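You operate a simulated robot arm through the tools that you are given. There is no shell and no other tool. Be economical: measure what you need, move in short steps, check, and stop when the job is done.

You run a simulated two-armed robot. Do the job below in one go: nothing can be reset, and whatever is moved stays where it is left.

JOB
Take the felt pad with green band and leave it on the plate marked seam. Then fetch the wiper with green band and set it on the square grey cover. Then fetch the pale blue lid marked small and set it on the shelf under the bench marked sorting. Then carry the long board with grey ends with both arms and set it on the shelf under the bench marked sorting. Then take the teal plug and put it on the blue card marked force. Then take the green block marked good and put it on top of the grey block marked sixty two. Then take the rubber disc with green top and leave it in the tray with purple band. Then take the rubber block with orange loop and leave it in the inside of the wide shallow green tray. Keep to this order. Set down upright: wiper with green band, rubber block with orange loop.

The check looks at the end state, three seconds after you hand in, the way a careful person would. Anything else that was tipped, shoved, dropped, spilled or broken makes it a failure. A push-on lid holds only when it is set on centred and level and pressed home; a screw cap is set on level and turned clockwise until tight.

ROBOT AND FRAMES
Two 7-joint arms with fingered hands on one trunk, on a base that drives. Base frame: it is fixed to the floor where the robot stands at the start and does not move with it; the origin is under the middle of the robot, x ahead of it, y to its left, z up; the surface under the hand at the start is at about z = 800. Readings come in mm, rad, newtons and seconds.
The left shoulder is at the start at [80, 198, 1469], the right one opposite. With the tool pointing down near the work surface each hand reaches from about 100 to 700 mm from the robot's upright axis, wherever it stands, measured 20 degrees to its own side. Places, roughly: blue card marked force [-1750, 250, 750]; felt pad with green band (7x7x5 cm) [500, 100, 800]; green block marked good [2500, -2250, 1000]; grey block marked sixty two [3000, -2000, 1000]; inside of the wide shallow green tray (25x25 cm) [-3680, -1180, 960]; long board with grey ends (57x15x7 cm) [-1600, -200, 900]; pale blue lid marked small [-1250, 0, 750]; plate marked seam [500, 3500, 750]; rubber block with orange loop (9x5x9 cm) [-3600, -200, 200]; rubber disc with green top (5x5x3 cm) [2300, -2100, 900]; shelf under the bench marked sorting [-1700, 0, 200]; square grey cover (23x23x1 cm) [5100, 900, 800]; teal plug (4x4x5 cm) [-2100, 100, 900]; tray with purple band (26x19x5 cm) [3400, -2200, 300]; wiper with green band (26x5x11 cm) [400, 0, 300]. Payload 4 kg a hand.
Tool frame (each hand has its own): the origin (TCP) lies between the finger pads and is the grasp point; the fingertips stand 26 mm ahead of it; z points along the fingers, y is the line along which they close. The gripper opens to 132 mm. The gripper's body begins 73 mm behind the TCP. The gripper is a hand of 4 fingers: y runs from the thumb to the fingers, the wrist lies at [0, 0, -239] in the tool frame, and closing takes about 1.5 s.
Orientation is that of the tool frame in the base frame, as [roll, pitch, yaw] about the fixed x, y, z axes, in that order (R = Rz(yaw) Ry(pitch) Rx(roll)). With the fingers straight down and closing along the base's y, the tool's x points along the base's -x, its y along +y and its z along -z.

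CONTROLS
- The arms move only by the tool move_arm. It takes "left_series", "right_series" or both (then of equal length, played together; a hand with none holds still); each is a list of rows, each an object of numbers (a shift or turn left out is 0, a gripper value left out holds the last): "ax", "ay", "az": the turn, a rotation vector about the tool's x, y, z in degrees; "tx", "ty", "tz": the shift along the tool's x, y, z in cm; "grip": the closure in counts, from 0 (fully open) to 255 (shut). In form: [{"ax": .., "ay": .., "az": .., "tx": .., "ty": .., "tz": .., "grip": ..}, ...]. A call has 1 to 20 rows; each row shifts and turns the commanded pose from where the row before left it, along the tool's axes as they then stand. A row lasts 0.2 s, in which the tool goes at most 50 mm and 0.15 rad; a call with a longer step from one row to the next is refused whole, and so is a gripper value outside its range. Where a pose cannot be reached the arm comes as near as it can. A force on the tool above 40 N (or 10 N above the force at the start of the call, whichever is more), or a blocked arm, ends the call early, and 0.2 s more pass. Each finger travels about 72 mm/s and halts on what it meets, pressing with about 21 N; the grip force reading is that of the motor and also rises with nothing between the fingers. The clock runs only during rows and for 0.2 s after the last one: add rows that do not move to give the fingers time. It gives the time, the measured TCP pose, the force on the tool (base axes), the opening and the grip force at its end, in the units of the frame above (readings bear some noise), with the torque about the TCP (base axes, N m) and any sound that the robot's microphone picked up.
- Cameras (640 x 400 px; columns grow to the right, rows downward): "scene" is now at [86.1, 21.2, 1598]; the picture's right is [0.24, -0.97, 0.00], its down [-0.90, -0.22, -0.37] and it looks along [0.36, 0.09, -0.93] (base axes); focal length 290 px, centre (320, 200). "left" rides on the left gripper at [-68, 2, -97] in its tool frame; the picture's right is [-0.03, -1.00, 0.00], its down [0.82, -0.02, -0.58] and it looks along [0.58, -0.02, 0.82] (tool axes); focal length 270 px, centre (320, 200). "right" rides on the right gripper at [68, 2, -97] in its tool frame; the picture's right is [-0.03, 1.00, 0.00], its down [-0.82, -0.02, -0.58] and it looks along [-0.58, -0.01, 0.82] (tool axes); focal length 270 px, centre (320, 200). There is no depth. A picture from a camera that has moved, and an enlarged one, comes with that camera's place and axes in the base frame and with its lens. The place of the scene camera against the robot may be out by one fixed shift of up to 12 mm in any direction.
- get_image(camera): a new picture of that camera. No time passes.
- move_column(by): slides the trunk up (or, below 0, down) by that many mm; the arms and the scene camera ride with it, the base frame stays. It gives what a move gives, with no picture.
- roll_base(legs): drives the robot by 1 to 6 legs, each [ahead, left, turn to the left] in mm, mm and rad, along the robot's own axes; the way and the turn of a leg run together, so that a leg with both is an arc; at most 1500 mm and 3.142 rad a leg. The arms and the cameras ride along, it lands a little off, and it stops where it bumps. It gives what a move gives.
- preshape(shape, hand): the hand has 4 fingers and takes this shape, open, in about a second: jaw (thumb against the fingers, like two jaws); tri (thumb and two fingers); tip (a fingertip pinch); poke (one finger out to press); point (the index stretched); flat (the hand flat); cup (the hand cupped); fist (a fist). The gripper value then closes the fingers along that shape, each until it touches; the sizes above hold for jaw. It gives what a move gives, with no picture.
- aim_head(pan, tilt): turns the head with the scene camera to pan (to the left, within 1.501 rad either way) and tilt (down, from -0.506 to 1.204), counted from straight ahead of the robot. It gives what a move gives.
- inspect(camera, box): a new picture of the part [left, top, right, bottom] of that camera's present view, enlarged. No time passes.
- finish_job(): hands the job in; it is judged then, once.

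Work in short steps. Places have to be worked out from the pictures, the camera data and where the tool is seen: move nearer, look again, correct. Check each grasp and each placing, and mend what went wrong. You have 217 turns and 220 pictures in all, those below and enlarged ones among them. Open the grippers and draw the arms clear of the work before you hand the job in, unless the task says otherwise; then end with one line.

The tools are called after "Request:" by a JSON object that holds its "method" and its "body". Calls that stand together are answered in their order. move_arm: Moves the arms, as the interface text tells. Its arguments: {"type":"object","properties":{"left_series":{"type":"array","items":{"type":"object","properties":{"ax":{"type":"number"},"ay":{"type":"number"},"az":{"type":"number"},"tx":{"type":"number"},"ty":{"type":"number"},"tz":{"type":"number"},"grip":{"type":"number"}}}},"right_series":{"type":"array","items":{"type":"object","properties":{"ax":{"type":"number"},"ay":{"type":"number"},"az":{"type":"number"},"tx":{"type":"number"},"ty":{"type":"number"},"tz":{"type":"number"},"grip":{"type":"number"}}}}},"required":[]} The other tools are called the same way: move_column (by) slides the trunk up or down; preshape (shape, hand) gives the hand a shape; roll_base (legs) drives the base; aim_head (pan, tilt) turns the head that bears the scene camera; get_image (camera) takes a picture; inspect (camera, box) takes an enlarged picture of a part of a camera's view; finish_job () hands the job in.

At the start:

```text
t: 0.0
left_position: [337.4, 191.3, 1028.3]
left_tcp_rot: [3.14, 0.002, -3.141]
left_force: [1.0, 0.4, 0.5]
left_ft_torque: [0.03, 0.01, 0.02]
left_finger_gap: 132.0
left_grip_force: 0.0
left_shape: jaw
right_position: [365.9, -130.0, 1040.3]
right_tcp_rot: [3.141, 0.001, -3.141]
right_force: [-0.2, 0.1, -0.2]
right_ft_torque: [0.0, 0.01, -0.01]
right_finger_gap: 132.1
right_grip_force: 0.0
right_shape: jaw
trunk travel left (down, up): [-778.0, 62.0]
robot x, y, heading: [1.1, 2.7, -0.003]
head pan, tilt: [0.239, 1.19]
```

scene: 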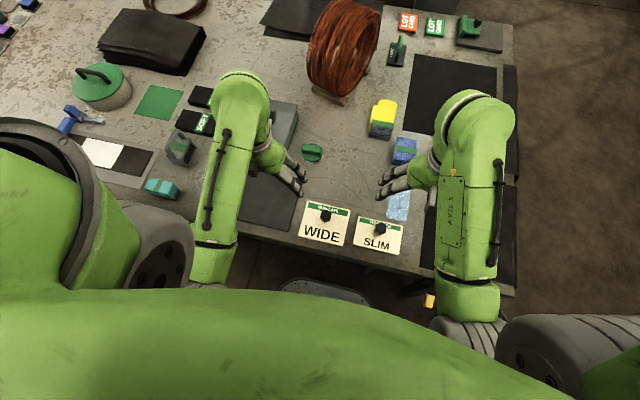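
right: 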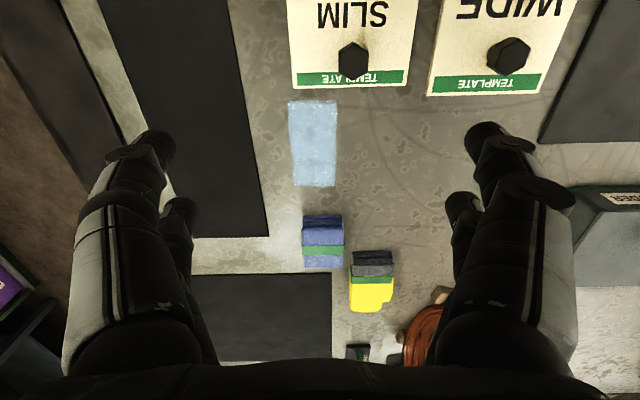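
left: 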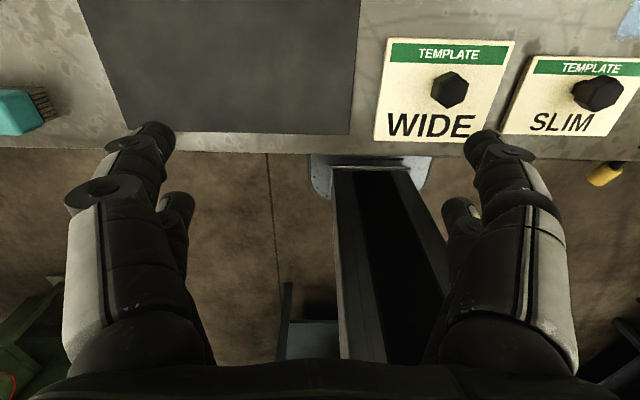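

I'll look closer at the table around the expected felt pad place.

Request:
{"method": "inspect", "body": {"camera": "scene", "box": [270, 80, 430, 260]}}

Request:
{"method": "inspect", "body": {"camera": "scene", "box": [50, 50, 240, 210]}}

```text
2.22 times, centred on (350, 170) of scene
camera zoom: at [86.1, 21.2, 1598.0], right [0.24, -0.97, 0.0], down [-0.9, -0.22, -0.37], along [0.36, 0.09, -0.93], focal length 644 px, centre (253, 267)
```

zoom: 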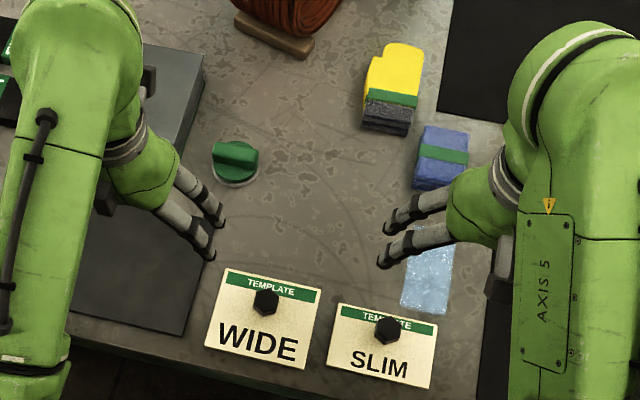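

```text
2.50 times, centred on (145, 130) of scene
camera zoom: at [86.1, 21.2, 1598.0], right [0.24, -0.97, 0.0], down [-0.9, -0.22, -0.37], along [0.36, 0.09, -0.93], focal length 725 px, centre (758, 375)
```

zoom: 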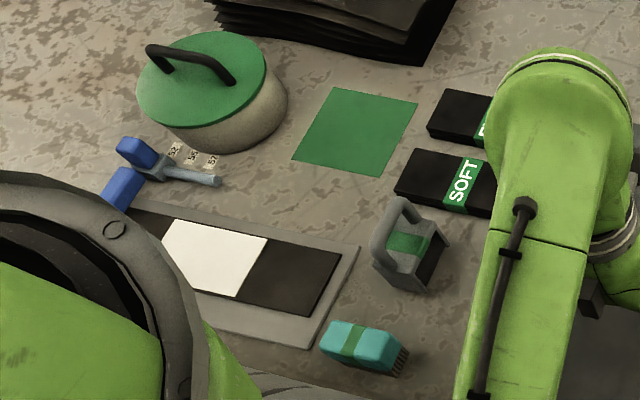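

The felt pad might be the green-knobbed round pad at about (538,159), but the left arm hides part of the table. I move the left arm out to the left and look again.

Request:
{"method": "move_arm", "body": {"left_series": [{"tz": -4.5}, {"tz": -4.5}, {"ty": 4.5}, {"ty": 4.5}, {"ty": 4.5}, {"ty": 4.5}]}}

Request:
{"method": "aim_head", "body": {"pan": 0.1, "tilt": 0.95}}

Request:
{"method": "get_image", "body": {"camera": "scene"}}

Request:
{"method": "inspect", "body": {"camera": "scene", "box": [200, 100, 440, 250]}}

```text
t: 1.1
left_position: [336.2, 228.7, 1038.1]
left_tcp_rot: [-3.138, -0.01, 2.899]
left_force: [-1.1, -0.2, -0.2]
left_ft_torque: [-0.02, 0.04, 0.0]
left_finger_gap: 131.9
left_grip_force: 0.1
left_shape: jaw
left hand out of reach, approached as far as the arm can: row 1, 2, 5
right_position: [365.5, -130.6, 1038.5]
right_tcp_rot: [-3.141, 0.002, -3.141]
right_force: [0.1, 0.6, 0.1]
right_ft_torque: [-0.03, 0.01, -0.01]
right_finger_gap: 132.1
right_grip_force: 0.1
right_shape: jaw
trunk travel left (down, up): [-778.0, 62.0]
robot x, y, heading: [-3.1, 0.5, 0.002]
head pan, tilt: [0.239, 1.19]
stopped in row 5 (left hand): the arm was blocked; the commanded pose is now the measured one
```

```text
t: 1.8
left_position: [335.0, 228.4, 1038.2]
left_tcp_rot: [-3.141, -0.009, 2.9]
left_force: [0.2, 0.4, -0.6]
left_ft_torque: [0.01, 0.0, 0.01]
left_finger_gap: 131.7
left_grip_force: 0.1
left_shape: jaw
right_position: [366.0, -128.4, 1040.4]
right_tcp_rot: [3.141, 0.002, -3.141]
right_force: [-0.5, -0.3, 0.0]
right_ft_torque: [-0.01, -0.01, -0.02]
right_finger_gap: 131.9
right_grip_force: 0.2
right_shape: jaw
trunk travel left (down, up): [-778.0, 62.0]
robot x, y, heading: [2.3, -0.2, -0.002]
head pan, tilt: [0.099, 0.949]
```

```text
214 pictures are left
camera scene: at [103.6, 14.9, 1613.4], right [0.1, -0.99, 0.0], down [-0.81, -0.08, -0.58], along [0.58, 0.06, -0.81], focal length 290 px, centre (320, 200)
```

scene: 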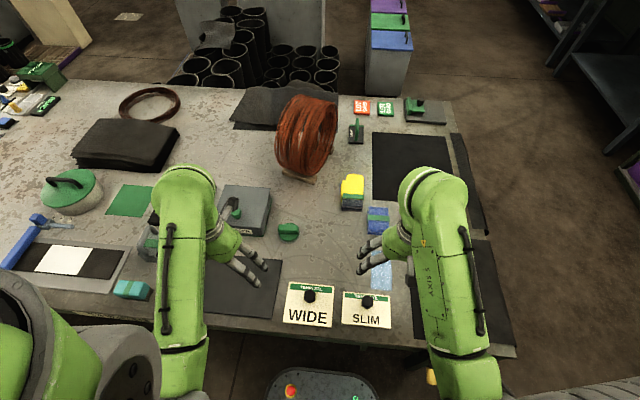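

```text
2.67 times, centred on (320, 175) of scene
camera zoom: at [103.6, 14.9, 1613.4], right [0.1, -0.99, 0.0], down [-0.81, -0.08, -0.58], along [0.58, 0.06, -0.81], focal length 773 px, centre (320, 267)
```

zoom: 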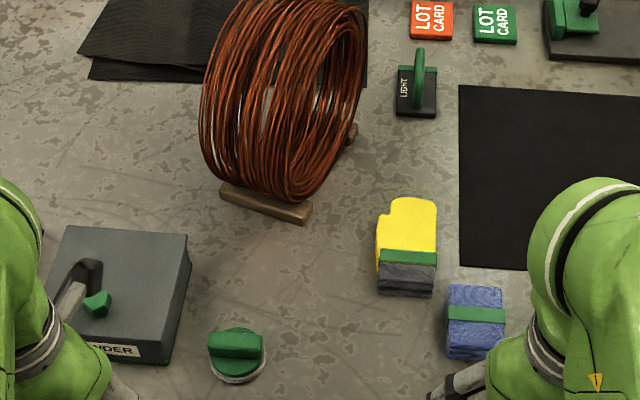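

I zoom on the three candidates.

Request:
{"method": "inspect", "body": {"camera": "scene", "box": [330, 160, 410, 240]}}

Request:
{"method": "inspect", "body": {"camera": "scene", "box": [230, 190, 310, 250]}}

Request:
{"method": "inspect", "body": {"camera": "right", "box": [260, 200, 420, 320]}}

```text
5.00 times, centred on (370, 200) of scene
camera zoom: at [103.6, 14.9, 1613.4], right [0.1, -0.99, 0.0], down [-0.81, -0.08, -0.58], along [0.58, 0.06, -0.81], focal length 1450 px, centre (70, 200)
```

zoom: 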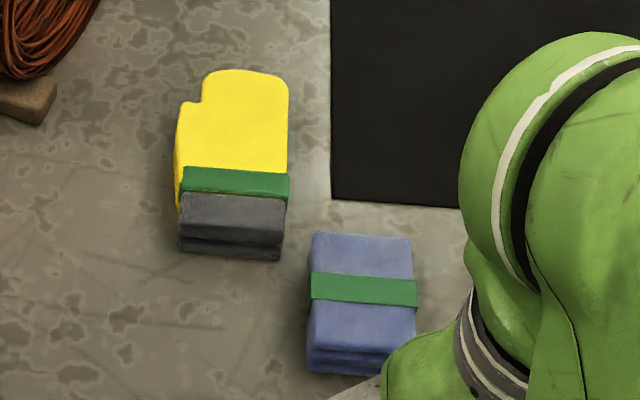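

```text
6.67 times, centred on (270, 220) of scene
camera zoom: at [103.6, 14.9, 1613.4], right [0.1, -0.99, 0.0], down [-0.81, -0.08, -0.58], along [0.58, 0.06, -0.81], focal length 1933 px, centre (653, 67)
```

zoom: 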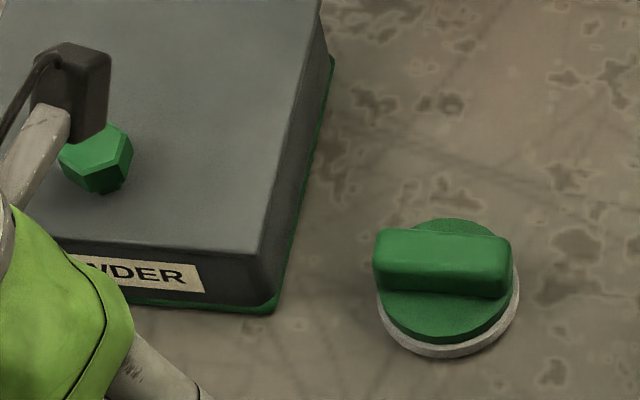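

```text
3.33 times, centred on (340, 260) of right
camera zoom: at [298.3, -127.8, 1138.2], right [0.03, 1.0, 0.0], down [0.81, -0.02, 0.58], along [0.58, -0.01, -0.82], focal length 901 px, centre (253, 0)
```

zoom: 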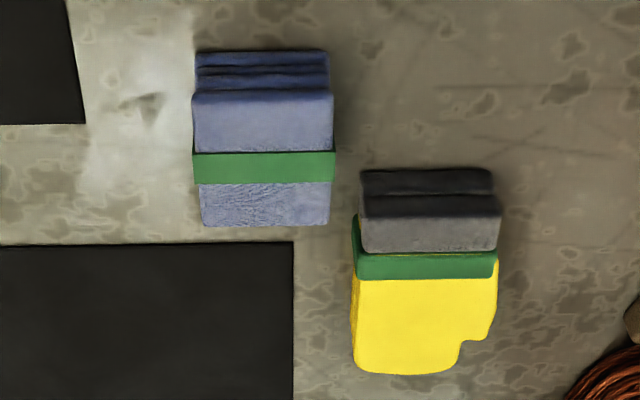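

Blue looks like a folded cloth and yellow a pair of gloves; the green-knobbed disc on white felt is the likely felt pad. I back off to see what the arms hide.

Request:
{"method": "roll_base", "body": {"legs": [[-450, 0, 0]]}}

Request:
{"method": "aim_head", "body": {"pan": 0.0, "tilt": 0.75}}

Request:
{"method": "get_image", "body": {"camera": "scene"}}

Request:
{"method": "get_image", "body": {"camera": "right"}}

```text
t: 4.5
left_position: [-107.9, 232.3, 1037.9]
left_tcp_rot: [-3.137, -0.011, 2.921]
left_force: [0.5, 0.1, -0.8]
left_ft_torque: [-0.02, 0.0, 0.0]
left_finger_gap: 131.8
left_grip_force: 0.0
left_shape: jaw
right_position: [-68.9, -126.8, 1041.1]
right_tcp_rot: [-3.141, 0.0, -3.121]
right_force: [0.1, -0.1, -0.5]
right_ft_torque: [-0.03, 0.0, -0.02]
right_finger_gap: 132.0
right_grip_force: 0.1
right_shape: jaw
trunk travel left (down, up): [-778.0, 62.0]
robot x, y, heading: [-437.6, -2.9, 0.022]
head pan, tilt: [0.099, 0.949]
```

```text
t: 5.2
left_position: [-109.4, 231.7, 1038.5]
left_tcp_rot: [-3.138, -0.008, 2.919]
left_force: [0.4, 0.4, -0.1]
left_ft_torque: [0.05, 0.0, -0.01]
left_finger_gap: 131.7
left_grip_force: 0.1
left_shape: jaw
right_position: [-70.2, -127.4, 1040.8]
right_tcp_rot: [-3.14, 0.001, -3.12]
right_force: [0.2, 0.2, 0.6]
right_ft_torque: [0.01, 0.0, -0.01]
right_finger_gap: 132.2
right_grip_force: 0.0
right_shape: jaw
trunk travel left (down, up): [-778.0, 62.0]
robot x, y, heading: [-439.6, -5.5, 0.025]
head pan, tilt: [0.0, 0.75]
```

```text
209 pictures are left
camera scene: at [-324.4, 5.6, 1629.0], right [0.02, -1.0, 0.0], down [-0.68, -0.02, -0.73], along [0.73, 0.02, -0.68], focal length 290 px, centre (320, 200)
```

scene: 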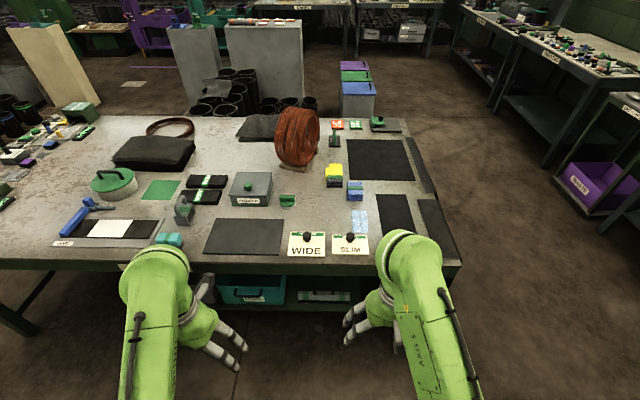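

```text
208 pictures are left
camera right: at [-137.5, -125.9, 1138.3], right [0.0, 1.0, 0.0], down [0.82, 0.0, 0.58], along [0.58, 0.0, -0.82], focal length 270 px, centre (320, 200)
```

right: 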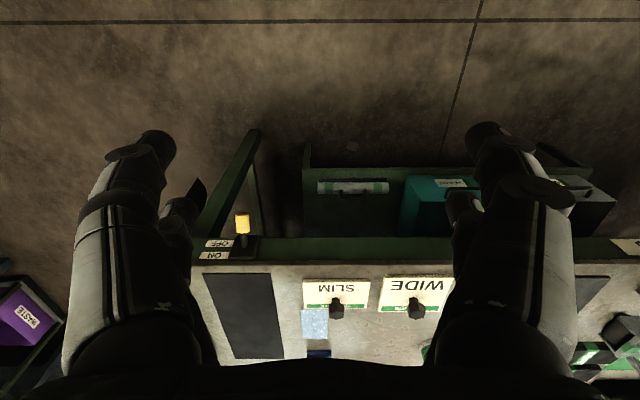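

Enlarge the table and shelf regions.

Request:
{"method": "inspect", "body": {"camera": "scene", "box": [160, 110, 400, 260]}}

Request:
{"method": "inspect", "body": {"camera": "scene", "box": [200, 240, 380, 320]}}

Request:
{"method": "inspect", "body": {"camera": "scene", "box": [0, 80, 200, 260]}}

```text
2.67 times, centred on (280, 185) of scene
camera zoom: at [-324.4, 5.6, 1629.0], right [0.02, -1.0, 0.0], down [-0.68, -0.02, -0.73], along [0.73, 0.02, -0.68], focal length 773 px, centre (427, 240)
```

zoom: 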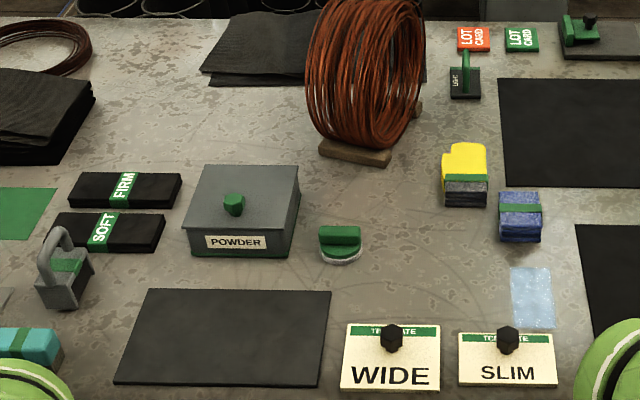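

```text
3.56 times, centred on (290, 280) of scene
camera zoom: at [-324.4, 5.6, 1629.0], right [0.02, -1.0, 0.0], down [-0.68, -0.02, -0.73], along [0.73, 0.02, -0.68], focal length 1031 px, centre (427, -84)
```

zoom: 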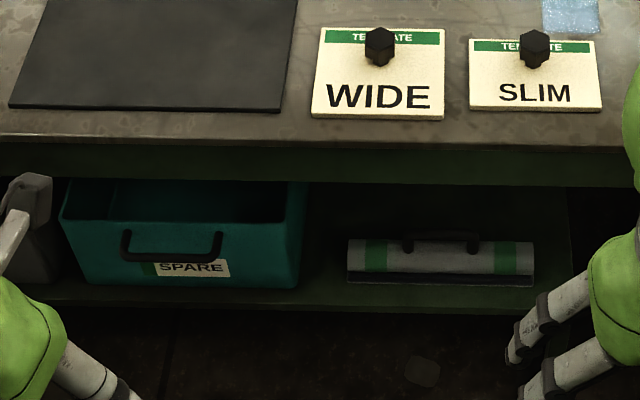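

```text
2.22 times, centred on (100, 170) of scene
camera zoom: at [-324.4, 5.6, 1629.0], right [0.02, -1.0, 0.0], down [-0.68, -0.02, -0.73], along [0.73, 0.02, -0.68], focal length 644 px, centre (809, 267)
```

zoom: 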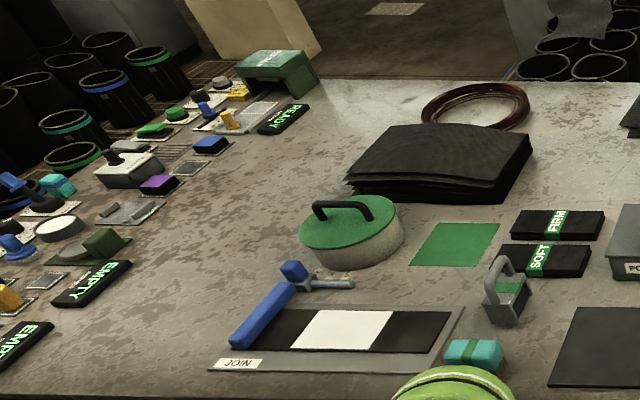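

The white wiper under the bench matches its listed place exactly, so listed places are good; the green-knobbed white felt disc at about (530,160) is the felt pad. I drive up again to reach it with the left hand.

Request:
{"method": "roll_base", "body": {"legs": [[410, 0, -0.024]]}}

Request:
{"method": "aim_head", "body": {"pan": 0.2, "tilt": 1.0}}

```text
t: 7.8
left_position: [310.9, 228.2, 1039.7]
left_tcp_rot: [-3.141, -0.008, 2.899]
left_force: [0.7, 0.4, 1.1]
left_ft_torque: [-0.03, 0.01, 0.0]
left_finger_gap: 132.0
left_grip_force: 0.1
left_shape: jaw
right_position: [342.3, -129.9, 1042.2]
right_tcp_rot: [3.141, 0.002, -3.142]
right_force: [-0.8, 0.5, 1.0]
right_ft_torque: [0.01, -0.03, 0.0]
right_finger_gap: 131.7
right_grip_force: 0.0
right_shape: jaw
trunk travel left (down, up): [-778.0, 62.0]
robot x, y, heading: [-23.8, 2.2, 0.003]
head pan, tilt: [0.0, 0.75]
```

```text
t: 8.6
left_position: [314.2, 229.2, 1038.8]
left_tcp_rot: [-3.138, -0.009, 2.899]
left_force: [0.4, 0.4, 0.1]
left_ft_torque: [0.03, 0.01, 0.01]
left_finger_gap: 131.9
left_grip_force: 0.1
left_shape: jaw
right_position: [343.2, -130.6, 1041.3]
right_tcp_rot: [-3.141, 0.002, 3.141]
right_force: [-0.6, 0.4, 0.5]
right_ft_torque: [0.02, 0.02, 0.0]
right_finger_gap: 131.9
right_grip_force: 0.0
right_shape: jaw
trunk travel left (down, up): [-778.0, 62.0]
robot x, y, heading: [-22.2, -4.8, 0.003]
head pan, tilt: [0.201, 1.0]
```

Rotate the left hand square and move above the pad.

Request:
{"method": "move_arm", "body": {"left_series": [{"az": -7}, {"az": -7}, {"tx": -3.6, "ty": -1.1, "tz": 1.0}, {"tx": -3.6, "ty": -1.1, "tz": 1.0}, {"tx": -3.6, "ty": -1.1, "tz": 1.0}, {"tx": -3.6, "ty": -1.1, "tz": 1.0}, {"tx": -3.6, "ty": -1.1, "tz": 1.0}, {"tx": -3.6, "ty": -1.1, "tz": 1.0}, {}]}}

Request:
{"method": "get_image", "body": {"camera": "left"}}

Request:
{"method": "get_image", "body": {"camera": "scene"}}

```text
t: 10.6
left_position: [528.0, 161.2, 974.4]
left_tcp_rot: [-3.141, -0.008, -3.14]
left_force: [0.1, -0.9, -0.8]
left_ft_torque: [0.0, 0.01, 0.05]
left_finger_gap: 131.9
left_grip_force: 0.0
left_shape: jaw
right_position: [343.7, -129.6, 1040.9]
right_tcp_rot: [-3.141, 0.001, -3.141]
right_force: [0.2, -0.5, -0.5]
right_ft_torque: [-0.03, 0.04, -0.01]
right_finger_gap: 131.9
right_grip_force: 0.2
right_shape: jaw
trunk travel left (down, up): [-778.0, 62.0]
robot x, y, heading: [-21.5, -2.4, 0.007]
head pan, tilt: [0.201, 1.0]
```

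```text
204 pictures are left
camera left: at [596.1, 162.9, 1070.6], right [0.03, -1.0, 0.0], down [-0.81, -0.02, 0.58], along [-0.58, -0.02, -0.81], focal length 270 px, centre (320, 200)
```

left: 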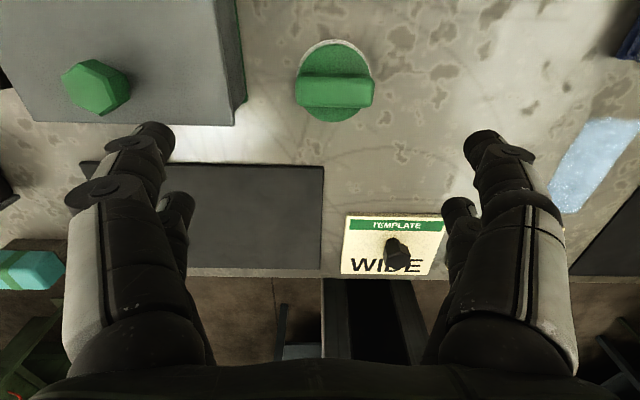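

```text
203 pictures are left
camera scene: at [77.7, 21.3, 1610.0], right [0.2, -0.98, 0.0], down [-0.82, -0.17, -0.54], along [0.53, 0.11, -0.84], focal length 290 px, centre (320, 200)
```

scene: 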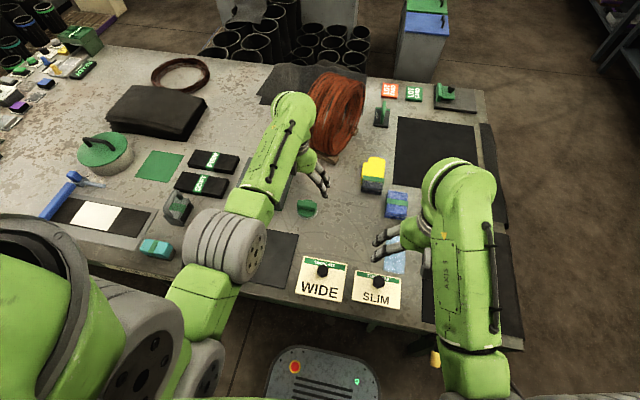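

Request:
{"method": "inspect", "body": {"camera": "left", "box": [260, 20, 420, 140]}}

```text
3.33 times, centred on (340, 80) of left
camera zoom: at [596.1, 162.9, 1070.6], right [0.03, -1.0, 0.0], down [-0.81, -0.02, 0.58], along [-0.58, -0.02, -0.81], focal length 901 px, centre (253, 600)
```

zoom: 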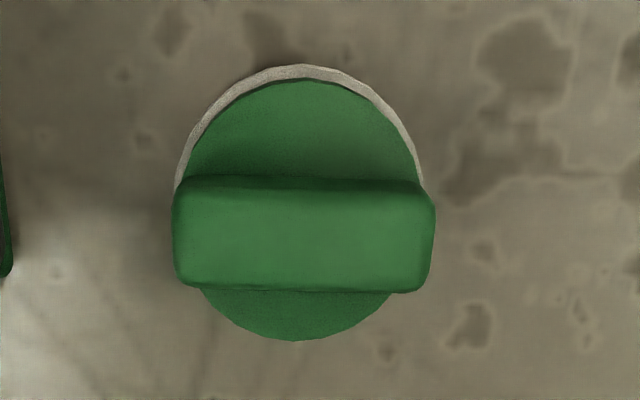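

Felt pad centre judged at (544,146). I descend with fingers around the disc along y.

Request:
{"method": "move_arm", "body": {"left_series": [{"tx": -1.6, "ty": -1.5}, {"tz": 4}, {"tz": 4}, {"tz": 4}, {}]}}

Request:
{"method": "get_image", "body": {"camera": "left"}}

```text
t: 11.5
left_position: [548.5, 143.8, 887.8]
left_tcp_rot: [-3.14, 0.016, -3.141]
left_force: [-2.9, -3.4, 11.2]
left_ft_torque: [0.95, 0.29, 0.29]
left_finger_gap: 132.0
left_grip_force: 0.1
left_shape: jaw
right_position: [341.6, -132.9, 1042.0]
right_tcp_rot: [3.137, 0.005, 3.141]
right_force: [0.1, -0.3, -0.7]
right_ft_torque: [0.05, 0.0, 0.0]
right_finger_gap: 132.0
right_grip_force: 0.1
right_shape: jaw
trunk travel left (down, up): [-778.0, 62.0]
robot x, y, heading: [-20.9, -2.7, -0.005]
head pan, tilt: [0.201, 1.0]
stopped in row 4 (left hand): the force on the tool passed its limit at 66 N (the readings are from after the stop); the commanded pose is now the measured one
```

```text
201 pictures are left
camera left: at [615.0, 144.6, 986.1], right [0.03, -1.0, 0.0], down [-0.82, -0.02, 0.57], along [-0.57, -0.02, -0.82], focal length 270 px, centre (320, 200)
```

left: 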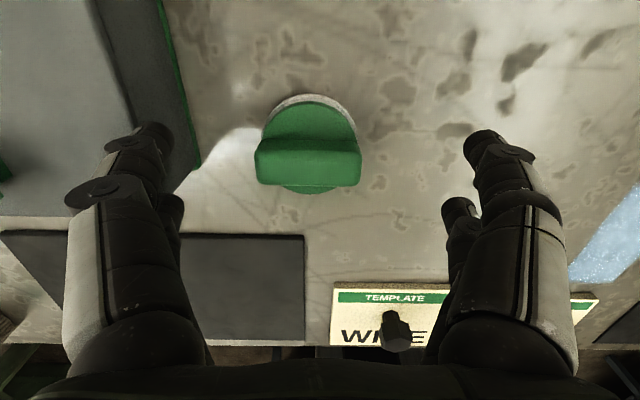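

The finger struck the POWDER box lid beside the pad. I raise, narrow the opening to about 95 mm, and check the box hasn't moved.

Request:
{"method": "move_arm", "body": {"left_series": [{"tz": -3}, {"tz": -2, "grip": 70}, {}, {}, {}]}}

Request:
{"method": "get_image", "body": {"camera": "left"}}

Request:
{"method": "inspect", "body": {"camera": "scene", "box": [230, 110, 390, 230]}}

```text
t: 12.7
left_position: [550.9, 143.8, 934.9]
left_tcp_rot: [-3.138, 0.009, 3.14]
left_force: [0.8, 0.1, 0.3]
left_ft_torque: [0.02, -0.03, 0.02]
left_finger_gap: 95.7
left_grip_force: 0.1
left_shape: jaw
right_position: [342.5, -130.8, 1040.6]
right_tcp_rot: [-3.141, 0.004, 3.139]
right_force: [0.1, 0.1, 1.1]
right_ft_torque: [0.01, 0.01, 0.0]
right_finger_gap: 131.8
right_grip_force: 0.1
right_shape: jaw
trunk travel left (down, up): [-778.0, 62.0]
robot x, y, heading: [-24.3, -1.9, -0.004]
head pan, tilt: [0.201, 1.0]
```

```text
200 pictures are left
camera left: at [617.6, 145.9, 1032.1], right [0.03, -1.0, 0.0], down [-0.82, -0.02, 0.57], along [-0.57, -0.02, -0.82], focal length 270 px, centre (320, 200)
```

left: 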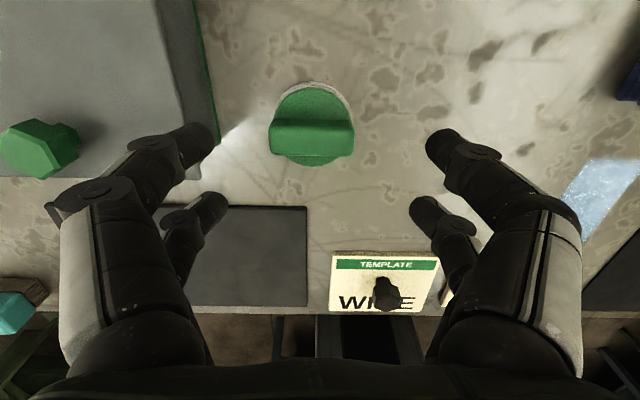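

```text
3.33 times, centred on (310, 170) of scene
camera zoom: at [77.2, 20.8, 1610.1], right [0.2, -0.98, 0.0], down [-0.82, -0.17, -0.54], along [0.53, 0.11, -0.84], focal length 966 px, centre (353, 300)
```

zoom: 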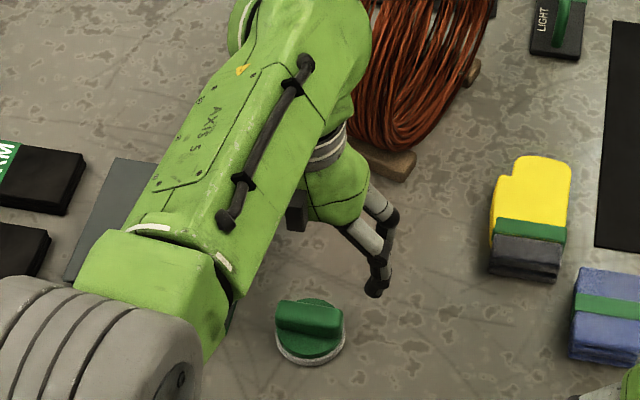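

Pad now at about (539,149), box side at y≈232, leaving clearance. I correct and descend.

Request:
{"method": "move_arm", "body": {"left_series": [{"tx": 1.1, "ty": 0.5}, {"tz": 3}, {"tz": 3}, {"tz": 2.5}, {}]}}

Request:
{"method": "get_image", "body": {"camera": "left"}}

```text
t: 13.9
left_position: [541.9, 150.0, 851.2]
left_tcp_rot: [-3.139, 0.008, -3.142]
left_force: [-0.9, 1.0, -0.3]
left_ft_torque: [0.02, -0.02, 0.04]
left_finger_gap: 96.1
left_grip_force: 0.1
left_shape: jaw
right_position: [344.3, -129.7, 1040.2]
right_tcp_rot: [3.141, 0.001, 3.141]
right_force: [0.3, 0.0, 0.6]
right_ft_torque: [0.02, 0.01, 0.0]
right_finger_gap: 131.5
right_grip_force: 0.2
right_shape: jaw
trunk travel left (down, up): [-778.0, 62.0]
robot x, y, heading: [-21.3, -2.3, -0.002]
head pan, tilt: [0.201, 1.0]
```

```text
198 pictures are left
camera left: at [608.6, 152.0, 949.0], right [0.03, -1.0, 0.0], down [-0.82, -0.02, 0.57], along [-0.57, -0.02, -0.82], focal length 270 px, centre (320, 200)
```

left: 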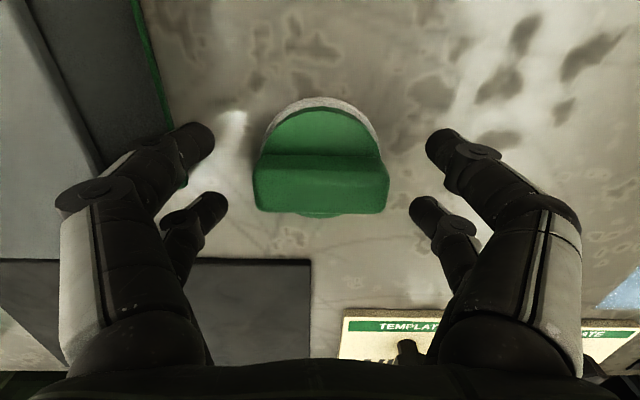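

Well centred; last 16 mm down and close.

Request:
{"method": "move_arm", "body": {"left_series": [{"tz": 1.6}, {"grip": 255}, {}, {}, {}, {}, {}]}}

Request:
{"method": "get_image", "body": {"camera": "left"}}

```text
t: 15.5
left_position: [541.6, 150.3, 834.5]
left_tcp_rot: [-3.139, 0.009, -3.14]
left_force: [0.3, -0.5, -0.2]
left_ft_torque: [0.0, 0.02, -0.02]
left_finger_gap: 49.9
left_grip_force: 21.0
left_shape: jaw
right_position: [344.4, -130.9, 1041.5]
right_tcp_rot: [3.141, 0.001, 3.14]
right_force: [-0.1, 0.6, -0.2]
right_ft_torque: [0.01, -0.02, -0.02]
right_finger_gap: 131.8
right_grip_force: 0.1
right_shape: jaw
trunk travel left (down, up): [-778.0, 62.0]
robot x, y, heading: [-21.2, 1.6, -0.0]
head pan, tilt: [0.201, 1.0]
```

```text
197 pictures are left
camera left: at [608.1, 152.9, 931.7], right [0.03, -1.0, 0.0], down [-0.82, -0.02, 0.57], along [-0.57, -0.02, -0.82], focal length 270 px, centre (320, 200)
```

left: 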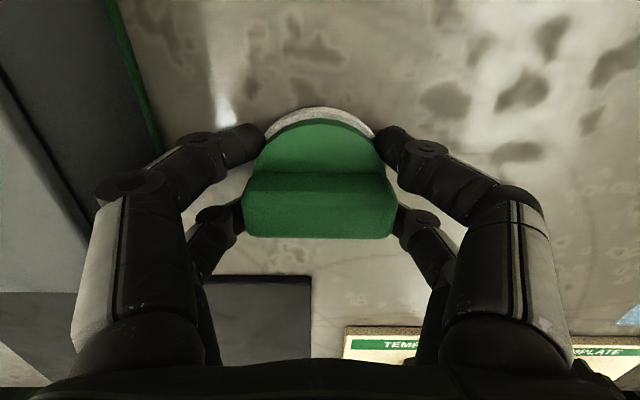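

Gripped (21 N). Lift and check.

Request:
{"method": "move_arm", "body": {"left_series": [{"tz": -3}, {"tz": -4}, {"tz": -4}, {"tz": -3}, {"tx": 4}, {"tx": 4}, {"tx": 4}]}}

Request:
{"method": "get_image", "body": {"camera": "left"}}

```text
t: 17.1
left_position: [413.8, 148.9, 970.7]
left_tcp_rot: [-3.136, 0.009, 3.141]
left_force: [-0.2, -0.6, 0.4]
left_ft_torque: [0.01, 0.03, -0.06]
left_finger_gap: 49.2
left_grip_force: 21.0
left_shape: jaw
right_position: [343.3, -129.6, 1041.3]
right_tcp_rot: [3.141, 0.004, 3.141]
right_force: [-0.7, -0.2, -0.2]
right_ft_torque: [0.01, -0.04, -0.02]
right_finger_gap: 131.7
right_grip_force: 0.1
right_shape: jaw
trunk travel left (down, up): [-778.0, 62.0]
robot x, y, heading: [-24.1, 0.4, 0.0]
head pan, tilt: [0.201, 1.0]
```

```text
196 pictures are left
camera left: at [481.4, 150.7, 1068.7], right [0.03, -1.0, 0.0], down [-0.82, -0.02, 0.57], along [-0.57, -0.02, -0.82], focal length 270 px, centre (320, 200)
```

left: 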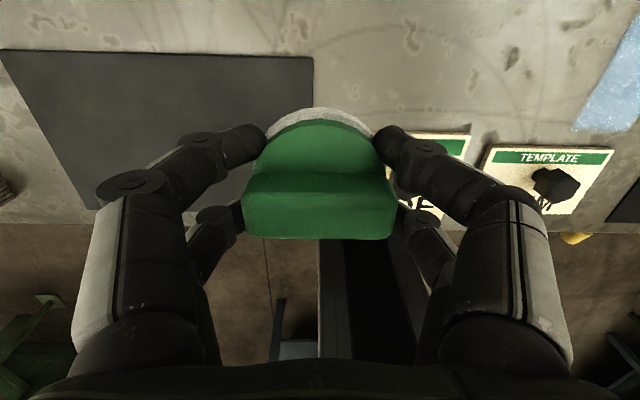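

Held. Back off and look left toward the seam plate's bench.

Request:
{"method": "roll_base", "body": {"legs": [[-500, 0, 0], [0, 0, 1.571]]}}

Request:
{"method": "aim_head", "body": {"pan": 0.0, "tilt": 0.3}}

Request:
{"method": "get_image", "body": {"camera": "scene"}}

```text
t: 23.9
left_position: [-669.7, 439.2, 971.2]
left_tcp_rot: [-3.138, 0.008, -1.583]
left_force: [0.4, 1.1, 0.2]
left_ft_torque: [0.01, 0.0, -0.01]
left_finger_gap: 49.0
left_grip_force: 20.9
left_shape: jaw
right_position: [-392.0, 363.9, 1041.1]
right_tcp_rot: [-3.14, 0.002, -1.583]
right_force: [0.7, 0.7, 0.2]
right_ft_torque: [0.0, 0.01, -0.03]
right_finger_gap: 131.6
right_grip_force: 0.0
right_shape: jaw
trunk travel left (down, up): [-778.0, 62.0]
robot x, y, heading: [-529.9, 2.3, 1.554]
head pan, tilt: [0.201, 1.0]
```

```text
t: 25.0
left_position: [-671.0, 440.2, 970.3]
left_tcp_rot: [-3.138, 0.008, -1.582]
left_force: [0.2, 0.3, -0.8]
left_ft_torque: [0.02, -0.02, -0.01]
left_finger_gap: 49.1
left_grip_force: 21.2
left_shape: jaw
right_position: [-392.4, 365.8, 1041.3]
right_tcp_rot: [3.141, 0.002, -1.585]
right_force: [0.5, 0.9, 0.0]
right_ft_torque: [-0.02, 0.01, -0.01]
right_finger_gap: 131.8
right_grip_force: 0.0
right_shape: jaw
trunk travel left (down, up): [-778.0, 62.0]
robot x, y, heading: [-529.8, 0.9, 1.557]
head pan, tilt: [0.0, 0.3]
```

```text
195 pictures are left
camera scene: at [-524.6, 132.7, 1669.4], right [1.0, -0.01, 0.0], down [0.0, -0.3, -0.95], along [0.01, 0.95, -0.3], focal length 290 px, centre (320, 200)
```

scene: 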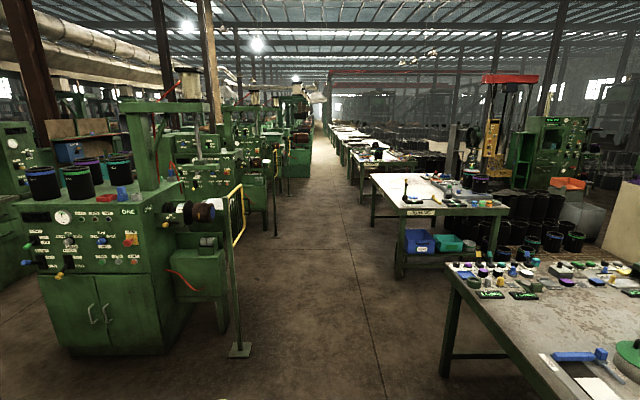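

Request:
{"method": "inspect", "body": {"camera": "scene", "box": [350, 140, 530, 280]}}

```text
2.86 times, centred on (440, 210) of scene
camera zoom: at [-524.6, 132.7, 1669.4], right [1.0, -0.01, 0.0], down [0.0, -0.3, -0.95], along [0.01, 0.95, -0.3], focal length 828 px, centre (-23, 171)
```

zoom: 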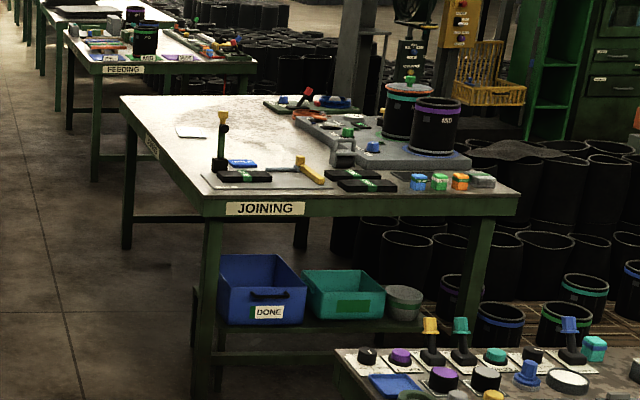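

The white plate at the left of the JOINING bench fits (500,3500). I drive up the aisle and then turn to face it.

Request:
{"method": "roll_base", "body": {"legs": [[1500, 0, 0.014], [1500, 0, 0], [320, 0, 0], [0, 0, -1.571]]}}

Request:
{"method": "aim_head", "body": {"pan": 0.0, "tilt": 0.6}}

Request:
{"method": "get_image", "body": {"camera": "scene"}}

```text
t: 45.0
left_position: [-26.3, 3473.5, 970.8]
left_tcp_rot: [-3.139, 0.01, 3.127]
left_force: [-0.7, 0.0, -0.6]
left_ft_torque: [0.01, -0.03, 0.0]
left_finger_gap: 49.0
left_grip_force: 21.4
left_shape: jaw
right_position: [-102.6, 3195.2, 1040.1]
right_tcp_rot: [-3.141, 0.002, 3.123]
right_force: [0.5, 0.0, -0.4]
right_ft_torque: [-0.01, 0.0, 0.01]
right_finger_gap: 131.9
right_grip_force: 0.1
right_shape: jaw
trunk travel left (down, up): [-778.0, 62.0]
robot x, y, heading: [-463.8, 3330.7, -0.018]
head pan, tilt: [0.0, 0.3]
```

```text
t: 45.8
left_position: [-26.1, 3473.0, 969.4]
left_tcp_rot: [-3.139, 0.008, 3.125]
left_force: [1.1, 0.0, -0.4]
left_ft_torque: [0.02, 0.0, 0.0]
left_finger_gap: 48.9
left_grip_force: 20.8
left_shape: jaw
right_position: [-102.1, 3194.6, 1040.8]
right_tcp_rot: [-3.141, 0.002, 3.123]
right_force: [0.4, -0.4, 0.4]
right_ft_torque: [-0.01, 0.02, 0.03]
right_finger_gap: 131.7
right_grip_force: 0.0
right_shape: jaw
trunk travel left (down, up): [-778.0, 62.0]
robot x, y, heading: [-467.3, 3330.3, -0.017]
head pan, tilt: [0.0, 0.6]
```

```text
193 pictures are left
camera scene: at [-345.8, 3337.2, 1642.1], right [-0.02, -1.0, 0.0], down [-0.56, 0.01, -0.83], along [0.83, -0.01, -0.56], focal length 290 px, centre (320, 200)
```

scene: 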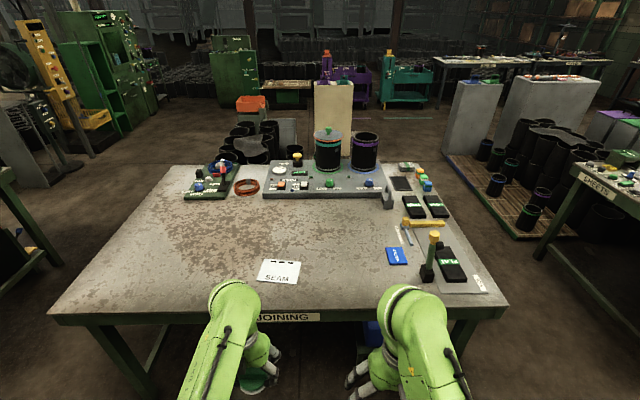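

SEAM plate at about (463,3492). Drive up.

Request:
{"method": "roll_base", "body": {"legs": [[430, 0, 0.017]]}}

Request:
{"method": "aim_head", "body": {"pan": 0.2, "tilt": 1.0}}

Request:
{"method": "get_image", "body": {"camera": "scene"}}

Request:
{"method": "get_image", "body": {"camera": "left"}}

```text
t: 48.4
left_position: [396.2, 3474.1, 971.2]
left_tcp_rot: [-3.139, 0.011, 3.141]
left_force: [-0.5, 0.5, 0.0]
left_ft_torque: [0.02, -0.02, -0.02]
left_finger_gap: 48.9
left_grip_force: 20.9
left_shape: jaw
right_position: [326.2, 3196.6, 1041.3]
right_tcp_rot: [-3.141, 0.004, 3.137]
right_force: [0.1, 0.3, -0.4]
right_ft_torque: [0.0, -0.01, 0.02]
right_finger_gap: 132.1
right_grip_force: 0.0
right_shape: jaw
trunk travel left (down, up): [-778.0, 62.0]
robot x, y, heading: [-40.7, 3331.2, 0.001]
head pan, tilt: [0.0, 0.6]
```

```text
t: 49.3
left_position: [399.7, 3474.5, 969.3]
left_tcp_rot: [-3.138, 0.007, 3.14]
left_force: [0.5, 1.0, -1.0]
left_ft_torque: [0.01, 0.0, 0.01]
left_finger_gap: 48.8
left_grip_force: 21.2
left_shape: jaw
right_position: [329.0, 3196.2, 1041.1]
right_tcp_rot: [3.141, 0.004, 3.138]
right_force: [-0.1, -1.0, 0.9]
right_ft_torque: [-0.01, 0.01, 0.02]
right_finger_gap: 132.0
right_grip_force: 0.1
right_shape: jaw
trunk travel left (down, up): [-778.0, 62.0]
robot x, y, heading: [-37.2, 3330.0, -0.0]
head pan, tilt: [0.201, 1.0]
```

```text
192 pictures are left
camera scene: at [62.7, 3348.3, 1610.0], right [0.2, -0.98, 0.0], down [-0.83, -0.16, -0.54], along [0.53, 0.11, -0.84], focal length 290 px, centre (320, 200)
```

scene: 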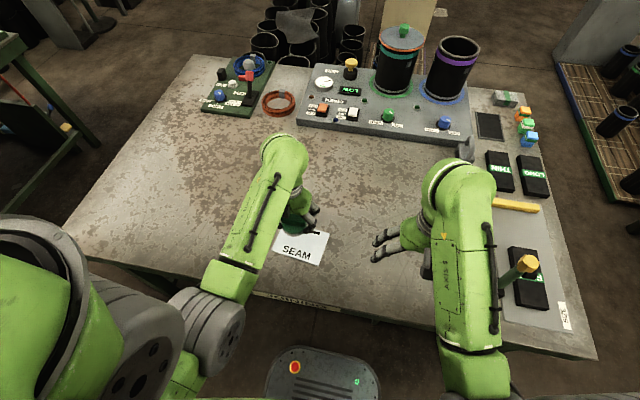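

```text
191 pictures are left
camera left: at [466.8, 3477.0, 1067.6], right [0.02, -1.0, 0.0], down [-0.82, -0.02, 0.57], along [-0.57, -0.02, -0.82], focal length 270 px, centre (320, 200)
```

left: 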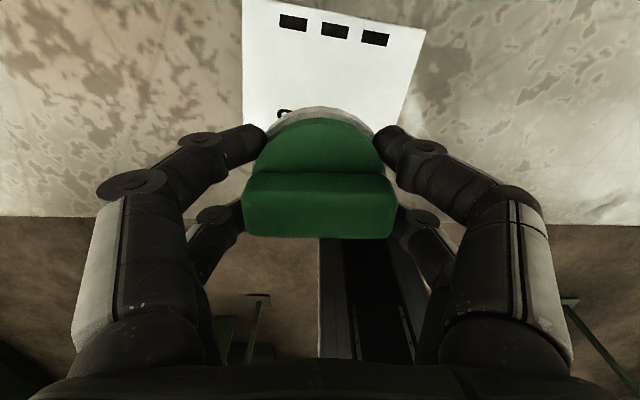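

I retract the left hand a little to see the whole plate.

Request:
{"method": "move_arm", "body": {"left_series": [{"ty": 4.5}, {"ty": 4.5}, {"ty": 4.5}, {"ty": 4.5}, {}]}}

Request:
{"method": "inspect", "body": {"camera": "scene", "box": [220, 180, 380, 280]}}

Request:
{"method": "get_image", "body": {"camera": "left"}}

```text
t: 50.5
left_position: [398.1, 3656.8, 970.1]
left_tcp_rot: [-3.138, 0.009, 3.141]
left_force: [0.9, 0.1, -0.3]
left_ft_torque: [0.02, -0.01, -0.02]
left_finger_gap: 48.9
left_grip_force: 21.5
left_shape: jaw
right_position: [327.2, 3195.9, 1041.4]
right_tcp_rot: [3.141, 0.0, 3.137]
right_force: [-0.7, -1.0, -0.5]
right_ft_torque: [0.02, 0.03, 0.02]
right_finger_gap: 132.1
right_grip_force: 0.1
right_shape: jaw
trunk travel left (down, up): [-778.0, 62.0]
robot x, y, heading: [-35.9, 3327.6, -0.002]
head pan, tilt: [0.201, 1.0]
```

```text
4.00 times, centred on (300, 230) of scene
camera zoom: at [61.6, 3348.5, 1610.0], right [0.2, -0.98, 0.0], down [-0.83, -0.17, -0.54], along [0.53, 0.11, -0.84], focal length 1160 px, centre (400, 80)
```

zoom: 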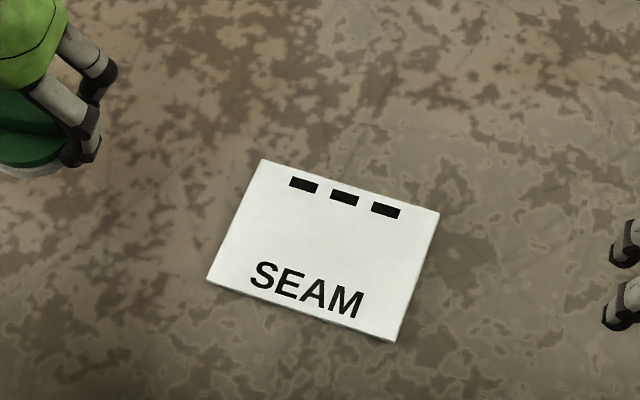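

```text
189 pictures are left
camera left: at [464.8, 3659.2, 1067.8], right [0.02, -1.0, 0.0], down [-0.82, -0.02, 0.57], along [-0.57, -0.02, -0.82], focal length 270 px, centre (320, 200)
```

left: 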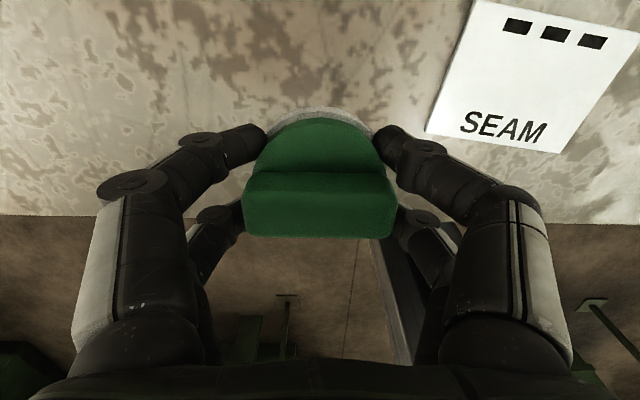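

Intersecting both views puts the plate centre at about (422,3467), z≈800. Move over it and look again.

Request:
{"method": "move_arm", "body": {"left_series": [{"ty": -4.75, "tx": -0.6}, {"ty": -4.75, "tx": -0.6}, {"ty": -4.75, "tx": -0.6}, {"ty": -4.75, "tx": -0.6}, {"tz": 3.5}, {"tz": 3.5}, {}]}}

Request:
{"method": "get_image", "body": {"camera": "left"}}

Request:
{"method": "inspect", "body": {"camera": "scene", "box": [220, 180, 380, 280]}}

```text
t: 52.1
left_position: [421.2, 3468.6, 901.0]
left_tcp_rot: [-3.138, 0.008, 3.138]
left_force: [-0.4, 0.0, -1.1]
left_ft_torque: [0.0, -0.02, 0.01]
left_finger_gap: 48.5
left_grip_force: 20.8
left_shape: jaw
right_position: [327.0, 3197.2, 1040.7]
right_tcp_rot: [3.141, 0.003, 3.14]
right_force: [-0.3, 0.8, 0.6]
right_ft_torque: [0.0, 0.01, 0.0]
right_finger_gap: 131.7
right_grip_force: 0.1
right_shape: jaw
trunk travel left (down, up): [-778.0, 62.0]
robot x, y, heading: [-38.9, 3330.4, -0.001]
head pan, tilt: [0.201, 1.0]
```

```text
188 pictures are left
camera left: at [488.0, 3470.3, 998.9], right [0.02, -1.0, 0.0], down [-0.82, -0.02, 0.57], along [-0.57, -0.02, -0.82], focal length 270 px, centre (320, 200)
```

left: 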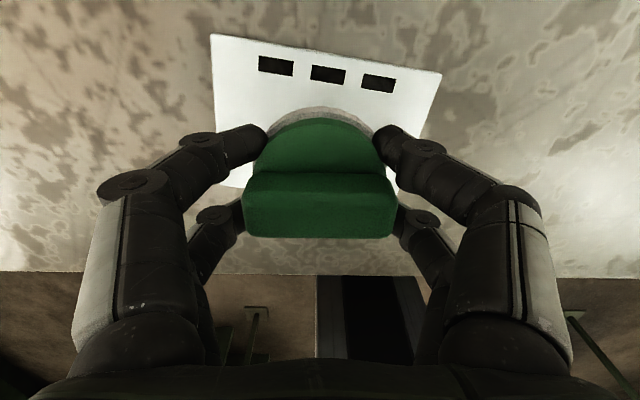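

```text
4.00 times, centred on (300, 230) of scene
camera zoom: at [61.6, 3347.9, 1610.0], right [0.2, -0.98, 0.0], down [-0.83, -0.16, -0.54], along [0.53, 0.11, -0.84], focal length 1160 px, centre (400, 80)
```

zoom: 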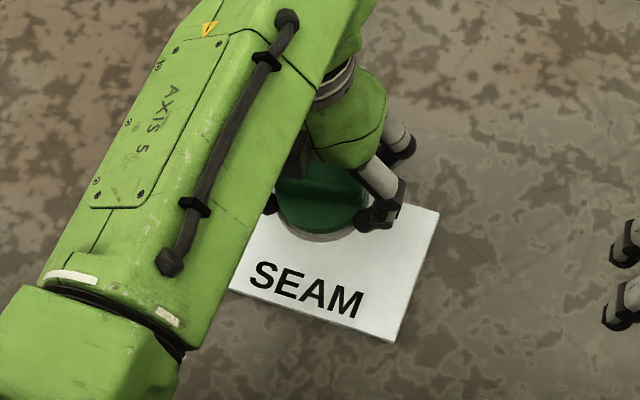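

Well placed. Descend.

Request:
{"method": "move_arm", "body": {"left_series": [{"tz": 3}, {"tz": 2}, {"tz": 0.8}, {}]}}

Request:
{"method": "get_image", "body": {"camera": "left"}}

```text
t: 53.1
left_position: [423.4, 3465.7, 842.5]
left_tcp_rot: [-3.138, 0.01, 3.139]
left_force: [0.4, 0.2, 0.2]
left_ft_torque: [0.05, 0.03, 0.01]
left_finger_gap: 48.5
left_grip_force: 20.7
left_shape: jaw
right_position: [327.2, 3195.5, 1039.8]
right_tcp_rot: [3.141, 0.001, 3.138]
right_force: [-0.3, -0.4, 0.1]
right_ft_torque: [-0.02, 0.01, 0.06]
right_finger_gap: 132.1
right_grip_force: 0.0
right_shape: jaw
trunk travel left (down, up): [-778.0, 62.0]
robot x, y, heading: [-40.6, 3326.4, -0.005]
head pan, tilt: [0.201, 1.0]
```

```text
186 pictures are left
camera left: at [491.1, 3467.6, 940.0], right [0.02, -1.0, 0.0], down [-0.82, -0.02, 0.57], along [-0.57, -0.02, -0.82], focal length 270 px, centre (320, 200)
```

left: 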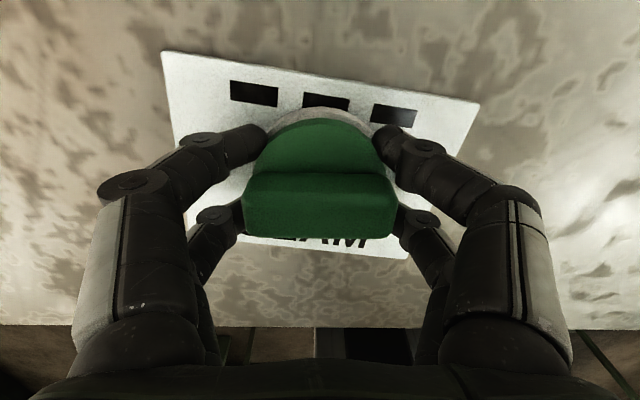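

Request:
{"method": "move_arm", "body": {"left_series": [{"tz": 0.4}, {}, {"tz": 0.4}, {}, {"tz": 0.3}, {}]}}

```text
t: 54.2
left_position: [429.3, 3464.5, 839.5]
left_tcp_rot: [-3.137, 0.025, 3.141]
left_force: [-4.4, -0.2, 19.8]
left_ft_torque: [0.12, 0.2, -0.02]
left_finger_gap: 49.2
left_grip_force: 20.6
left_shape: jaw
right_position: [325.2, 3195.5, 1041.0]
right_tcp_rot: [-3.142, 0.005, 3.138]
right_force: [0.2, 0.0, 0.3]
right_ft_torque: [0.03, -0.01, -0.01]
right_finger_gap: 131.9
right_grip_force: 0.0
right_shape: jaw
trunk travel left (down, up): [-778.0, 62.0]
robot x, y, heading: [-37.4, 3325.0, -0.009]
head pan, tilt: [0.201, 1.0]
stopped in row 5 (left hand): the force on the tool passed its limit at 44 N (the readings are from after the stop); the commanded pose is now the measured one
```

Contact on the plate. Ease up slightly and open.

Request:
{"method": "move_arm", "body": {"left_series": [{"tz": -0.2}, {"grip": 60}, {}, {}, {}, {}, {"tz": -3}, {"tz": -4}, {"tz": -4}]}}

Request:
{"method": "get_image", "body": {"camera": "left"}}

Request:
{"method": "get_image", "body": {"camera": "scene"}}

```text
t: 56.2
left_position: [424.1, 3462.1, 948.4]
left_tcp_rot: [-3.136, 0.016, 3.141]
left_force: [0.4, 0.4, 0.5]
left_ft_torque: [-0.03, 0.02, -0.01]
left_finger_gap: 100.5
left_grip_force: 0.0
left_shape: jaw
right_position: [327.1, 3195.6, 1040.7]
right_tcp_rot: [-3.141, 0.002, 3.138]
right_force: [-0.2, 0.3, -0.3]
right_ft_torque: [0.02, -0.03, 0.02]
right_finger_gap: 131.9
right_grip_force: 0.1
right_shape: jaw
trunk travel left (down, up): [-778.0, 62.0]
robot x, y, heading: [-35.5, 3329.1, -0.003]
head pan, tilt: [0.201, 1.0]
```

```text
185 pictures are left
camera left: at [489.5, 3464.7, 1046.2], right [0.02, -1.0, 0.01], down [-0.83, -0.02, 0.56], along [-0.56, -0.02, -0.83], focal length 270 px, centre (320, 200)
```

left: 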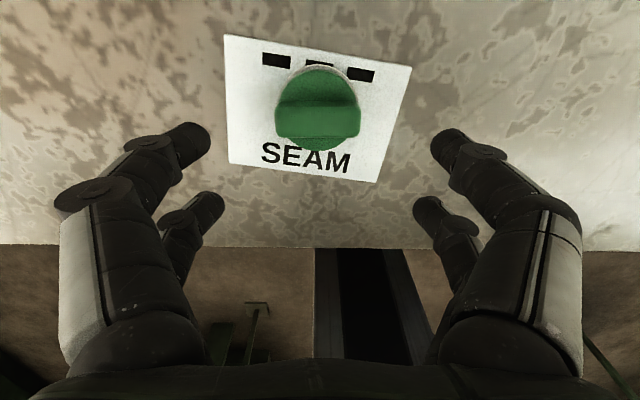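

```text
184 pictures are left
camera scene: at [61.2, 3348.2, 1610.0], right [0.2, -0.98, 0.0], down [-0.83, -0.17, -0.54], along [0.53, 0.11, -0.84], focal length 290 px, centre (320, 200)
```

scene: 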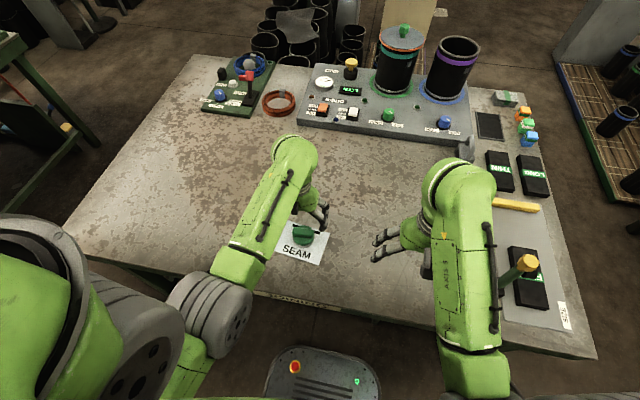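

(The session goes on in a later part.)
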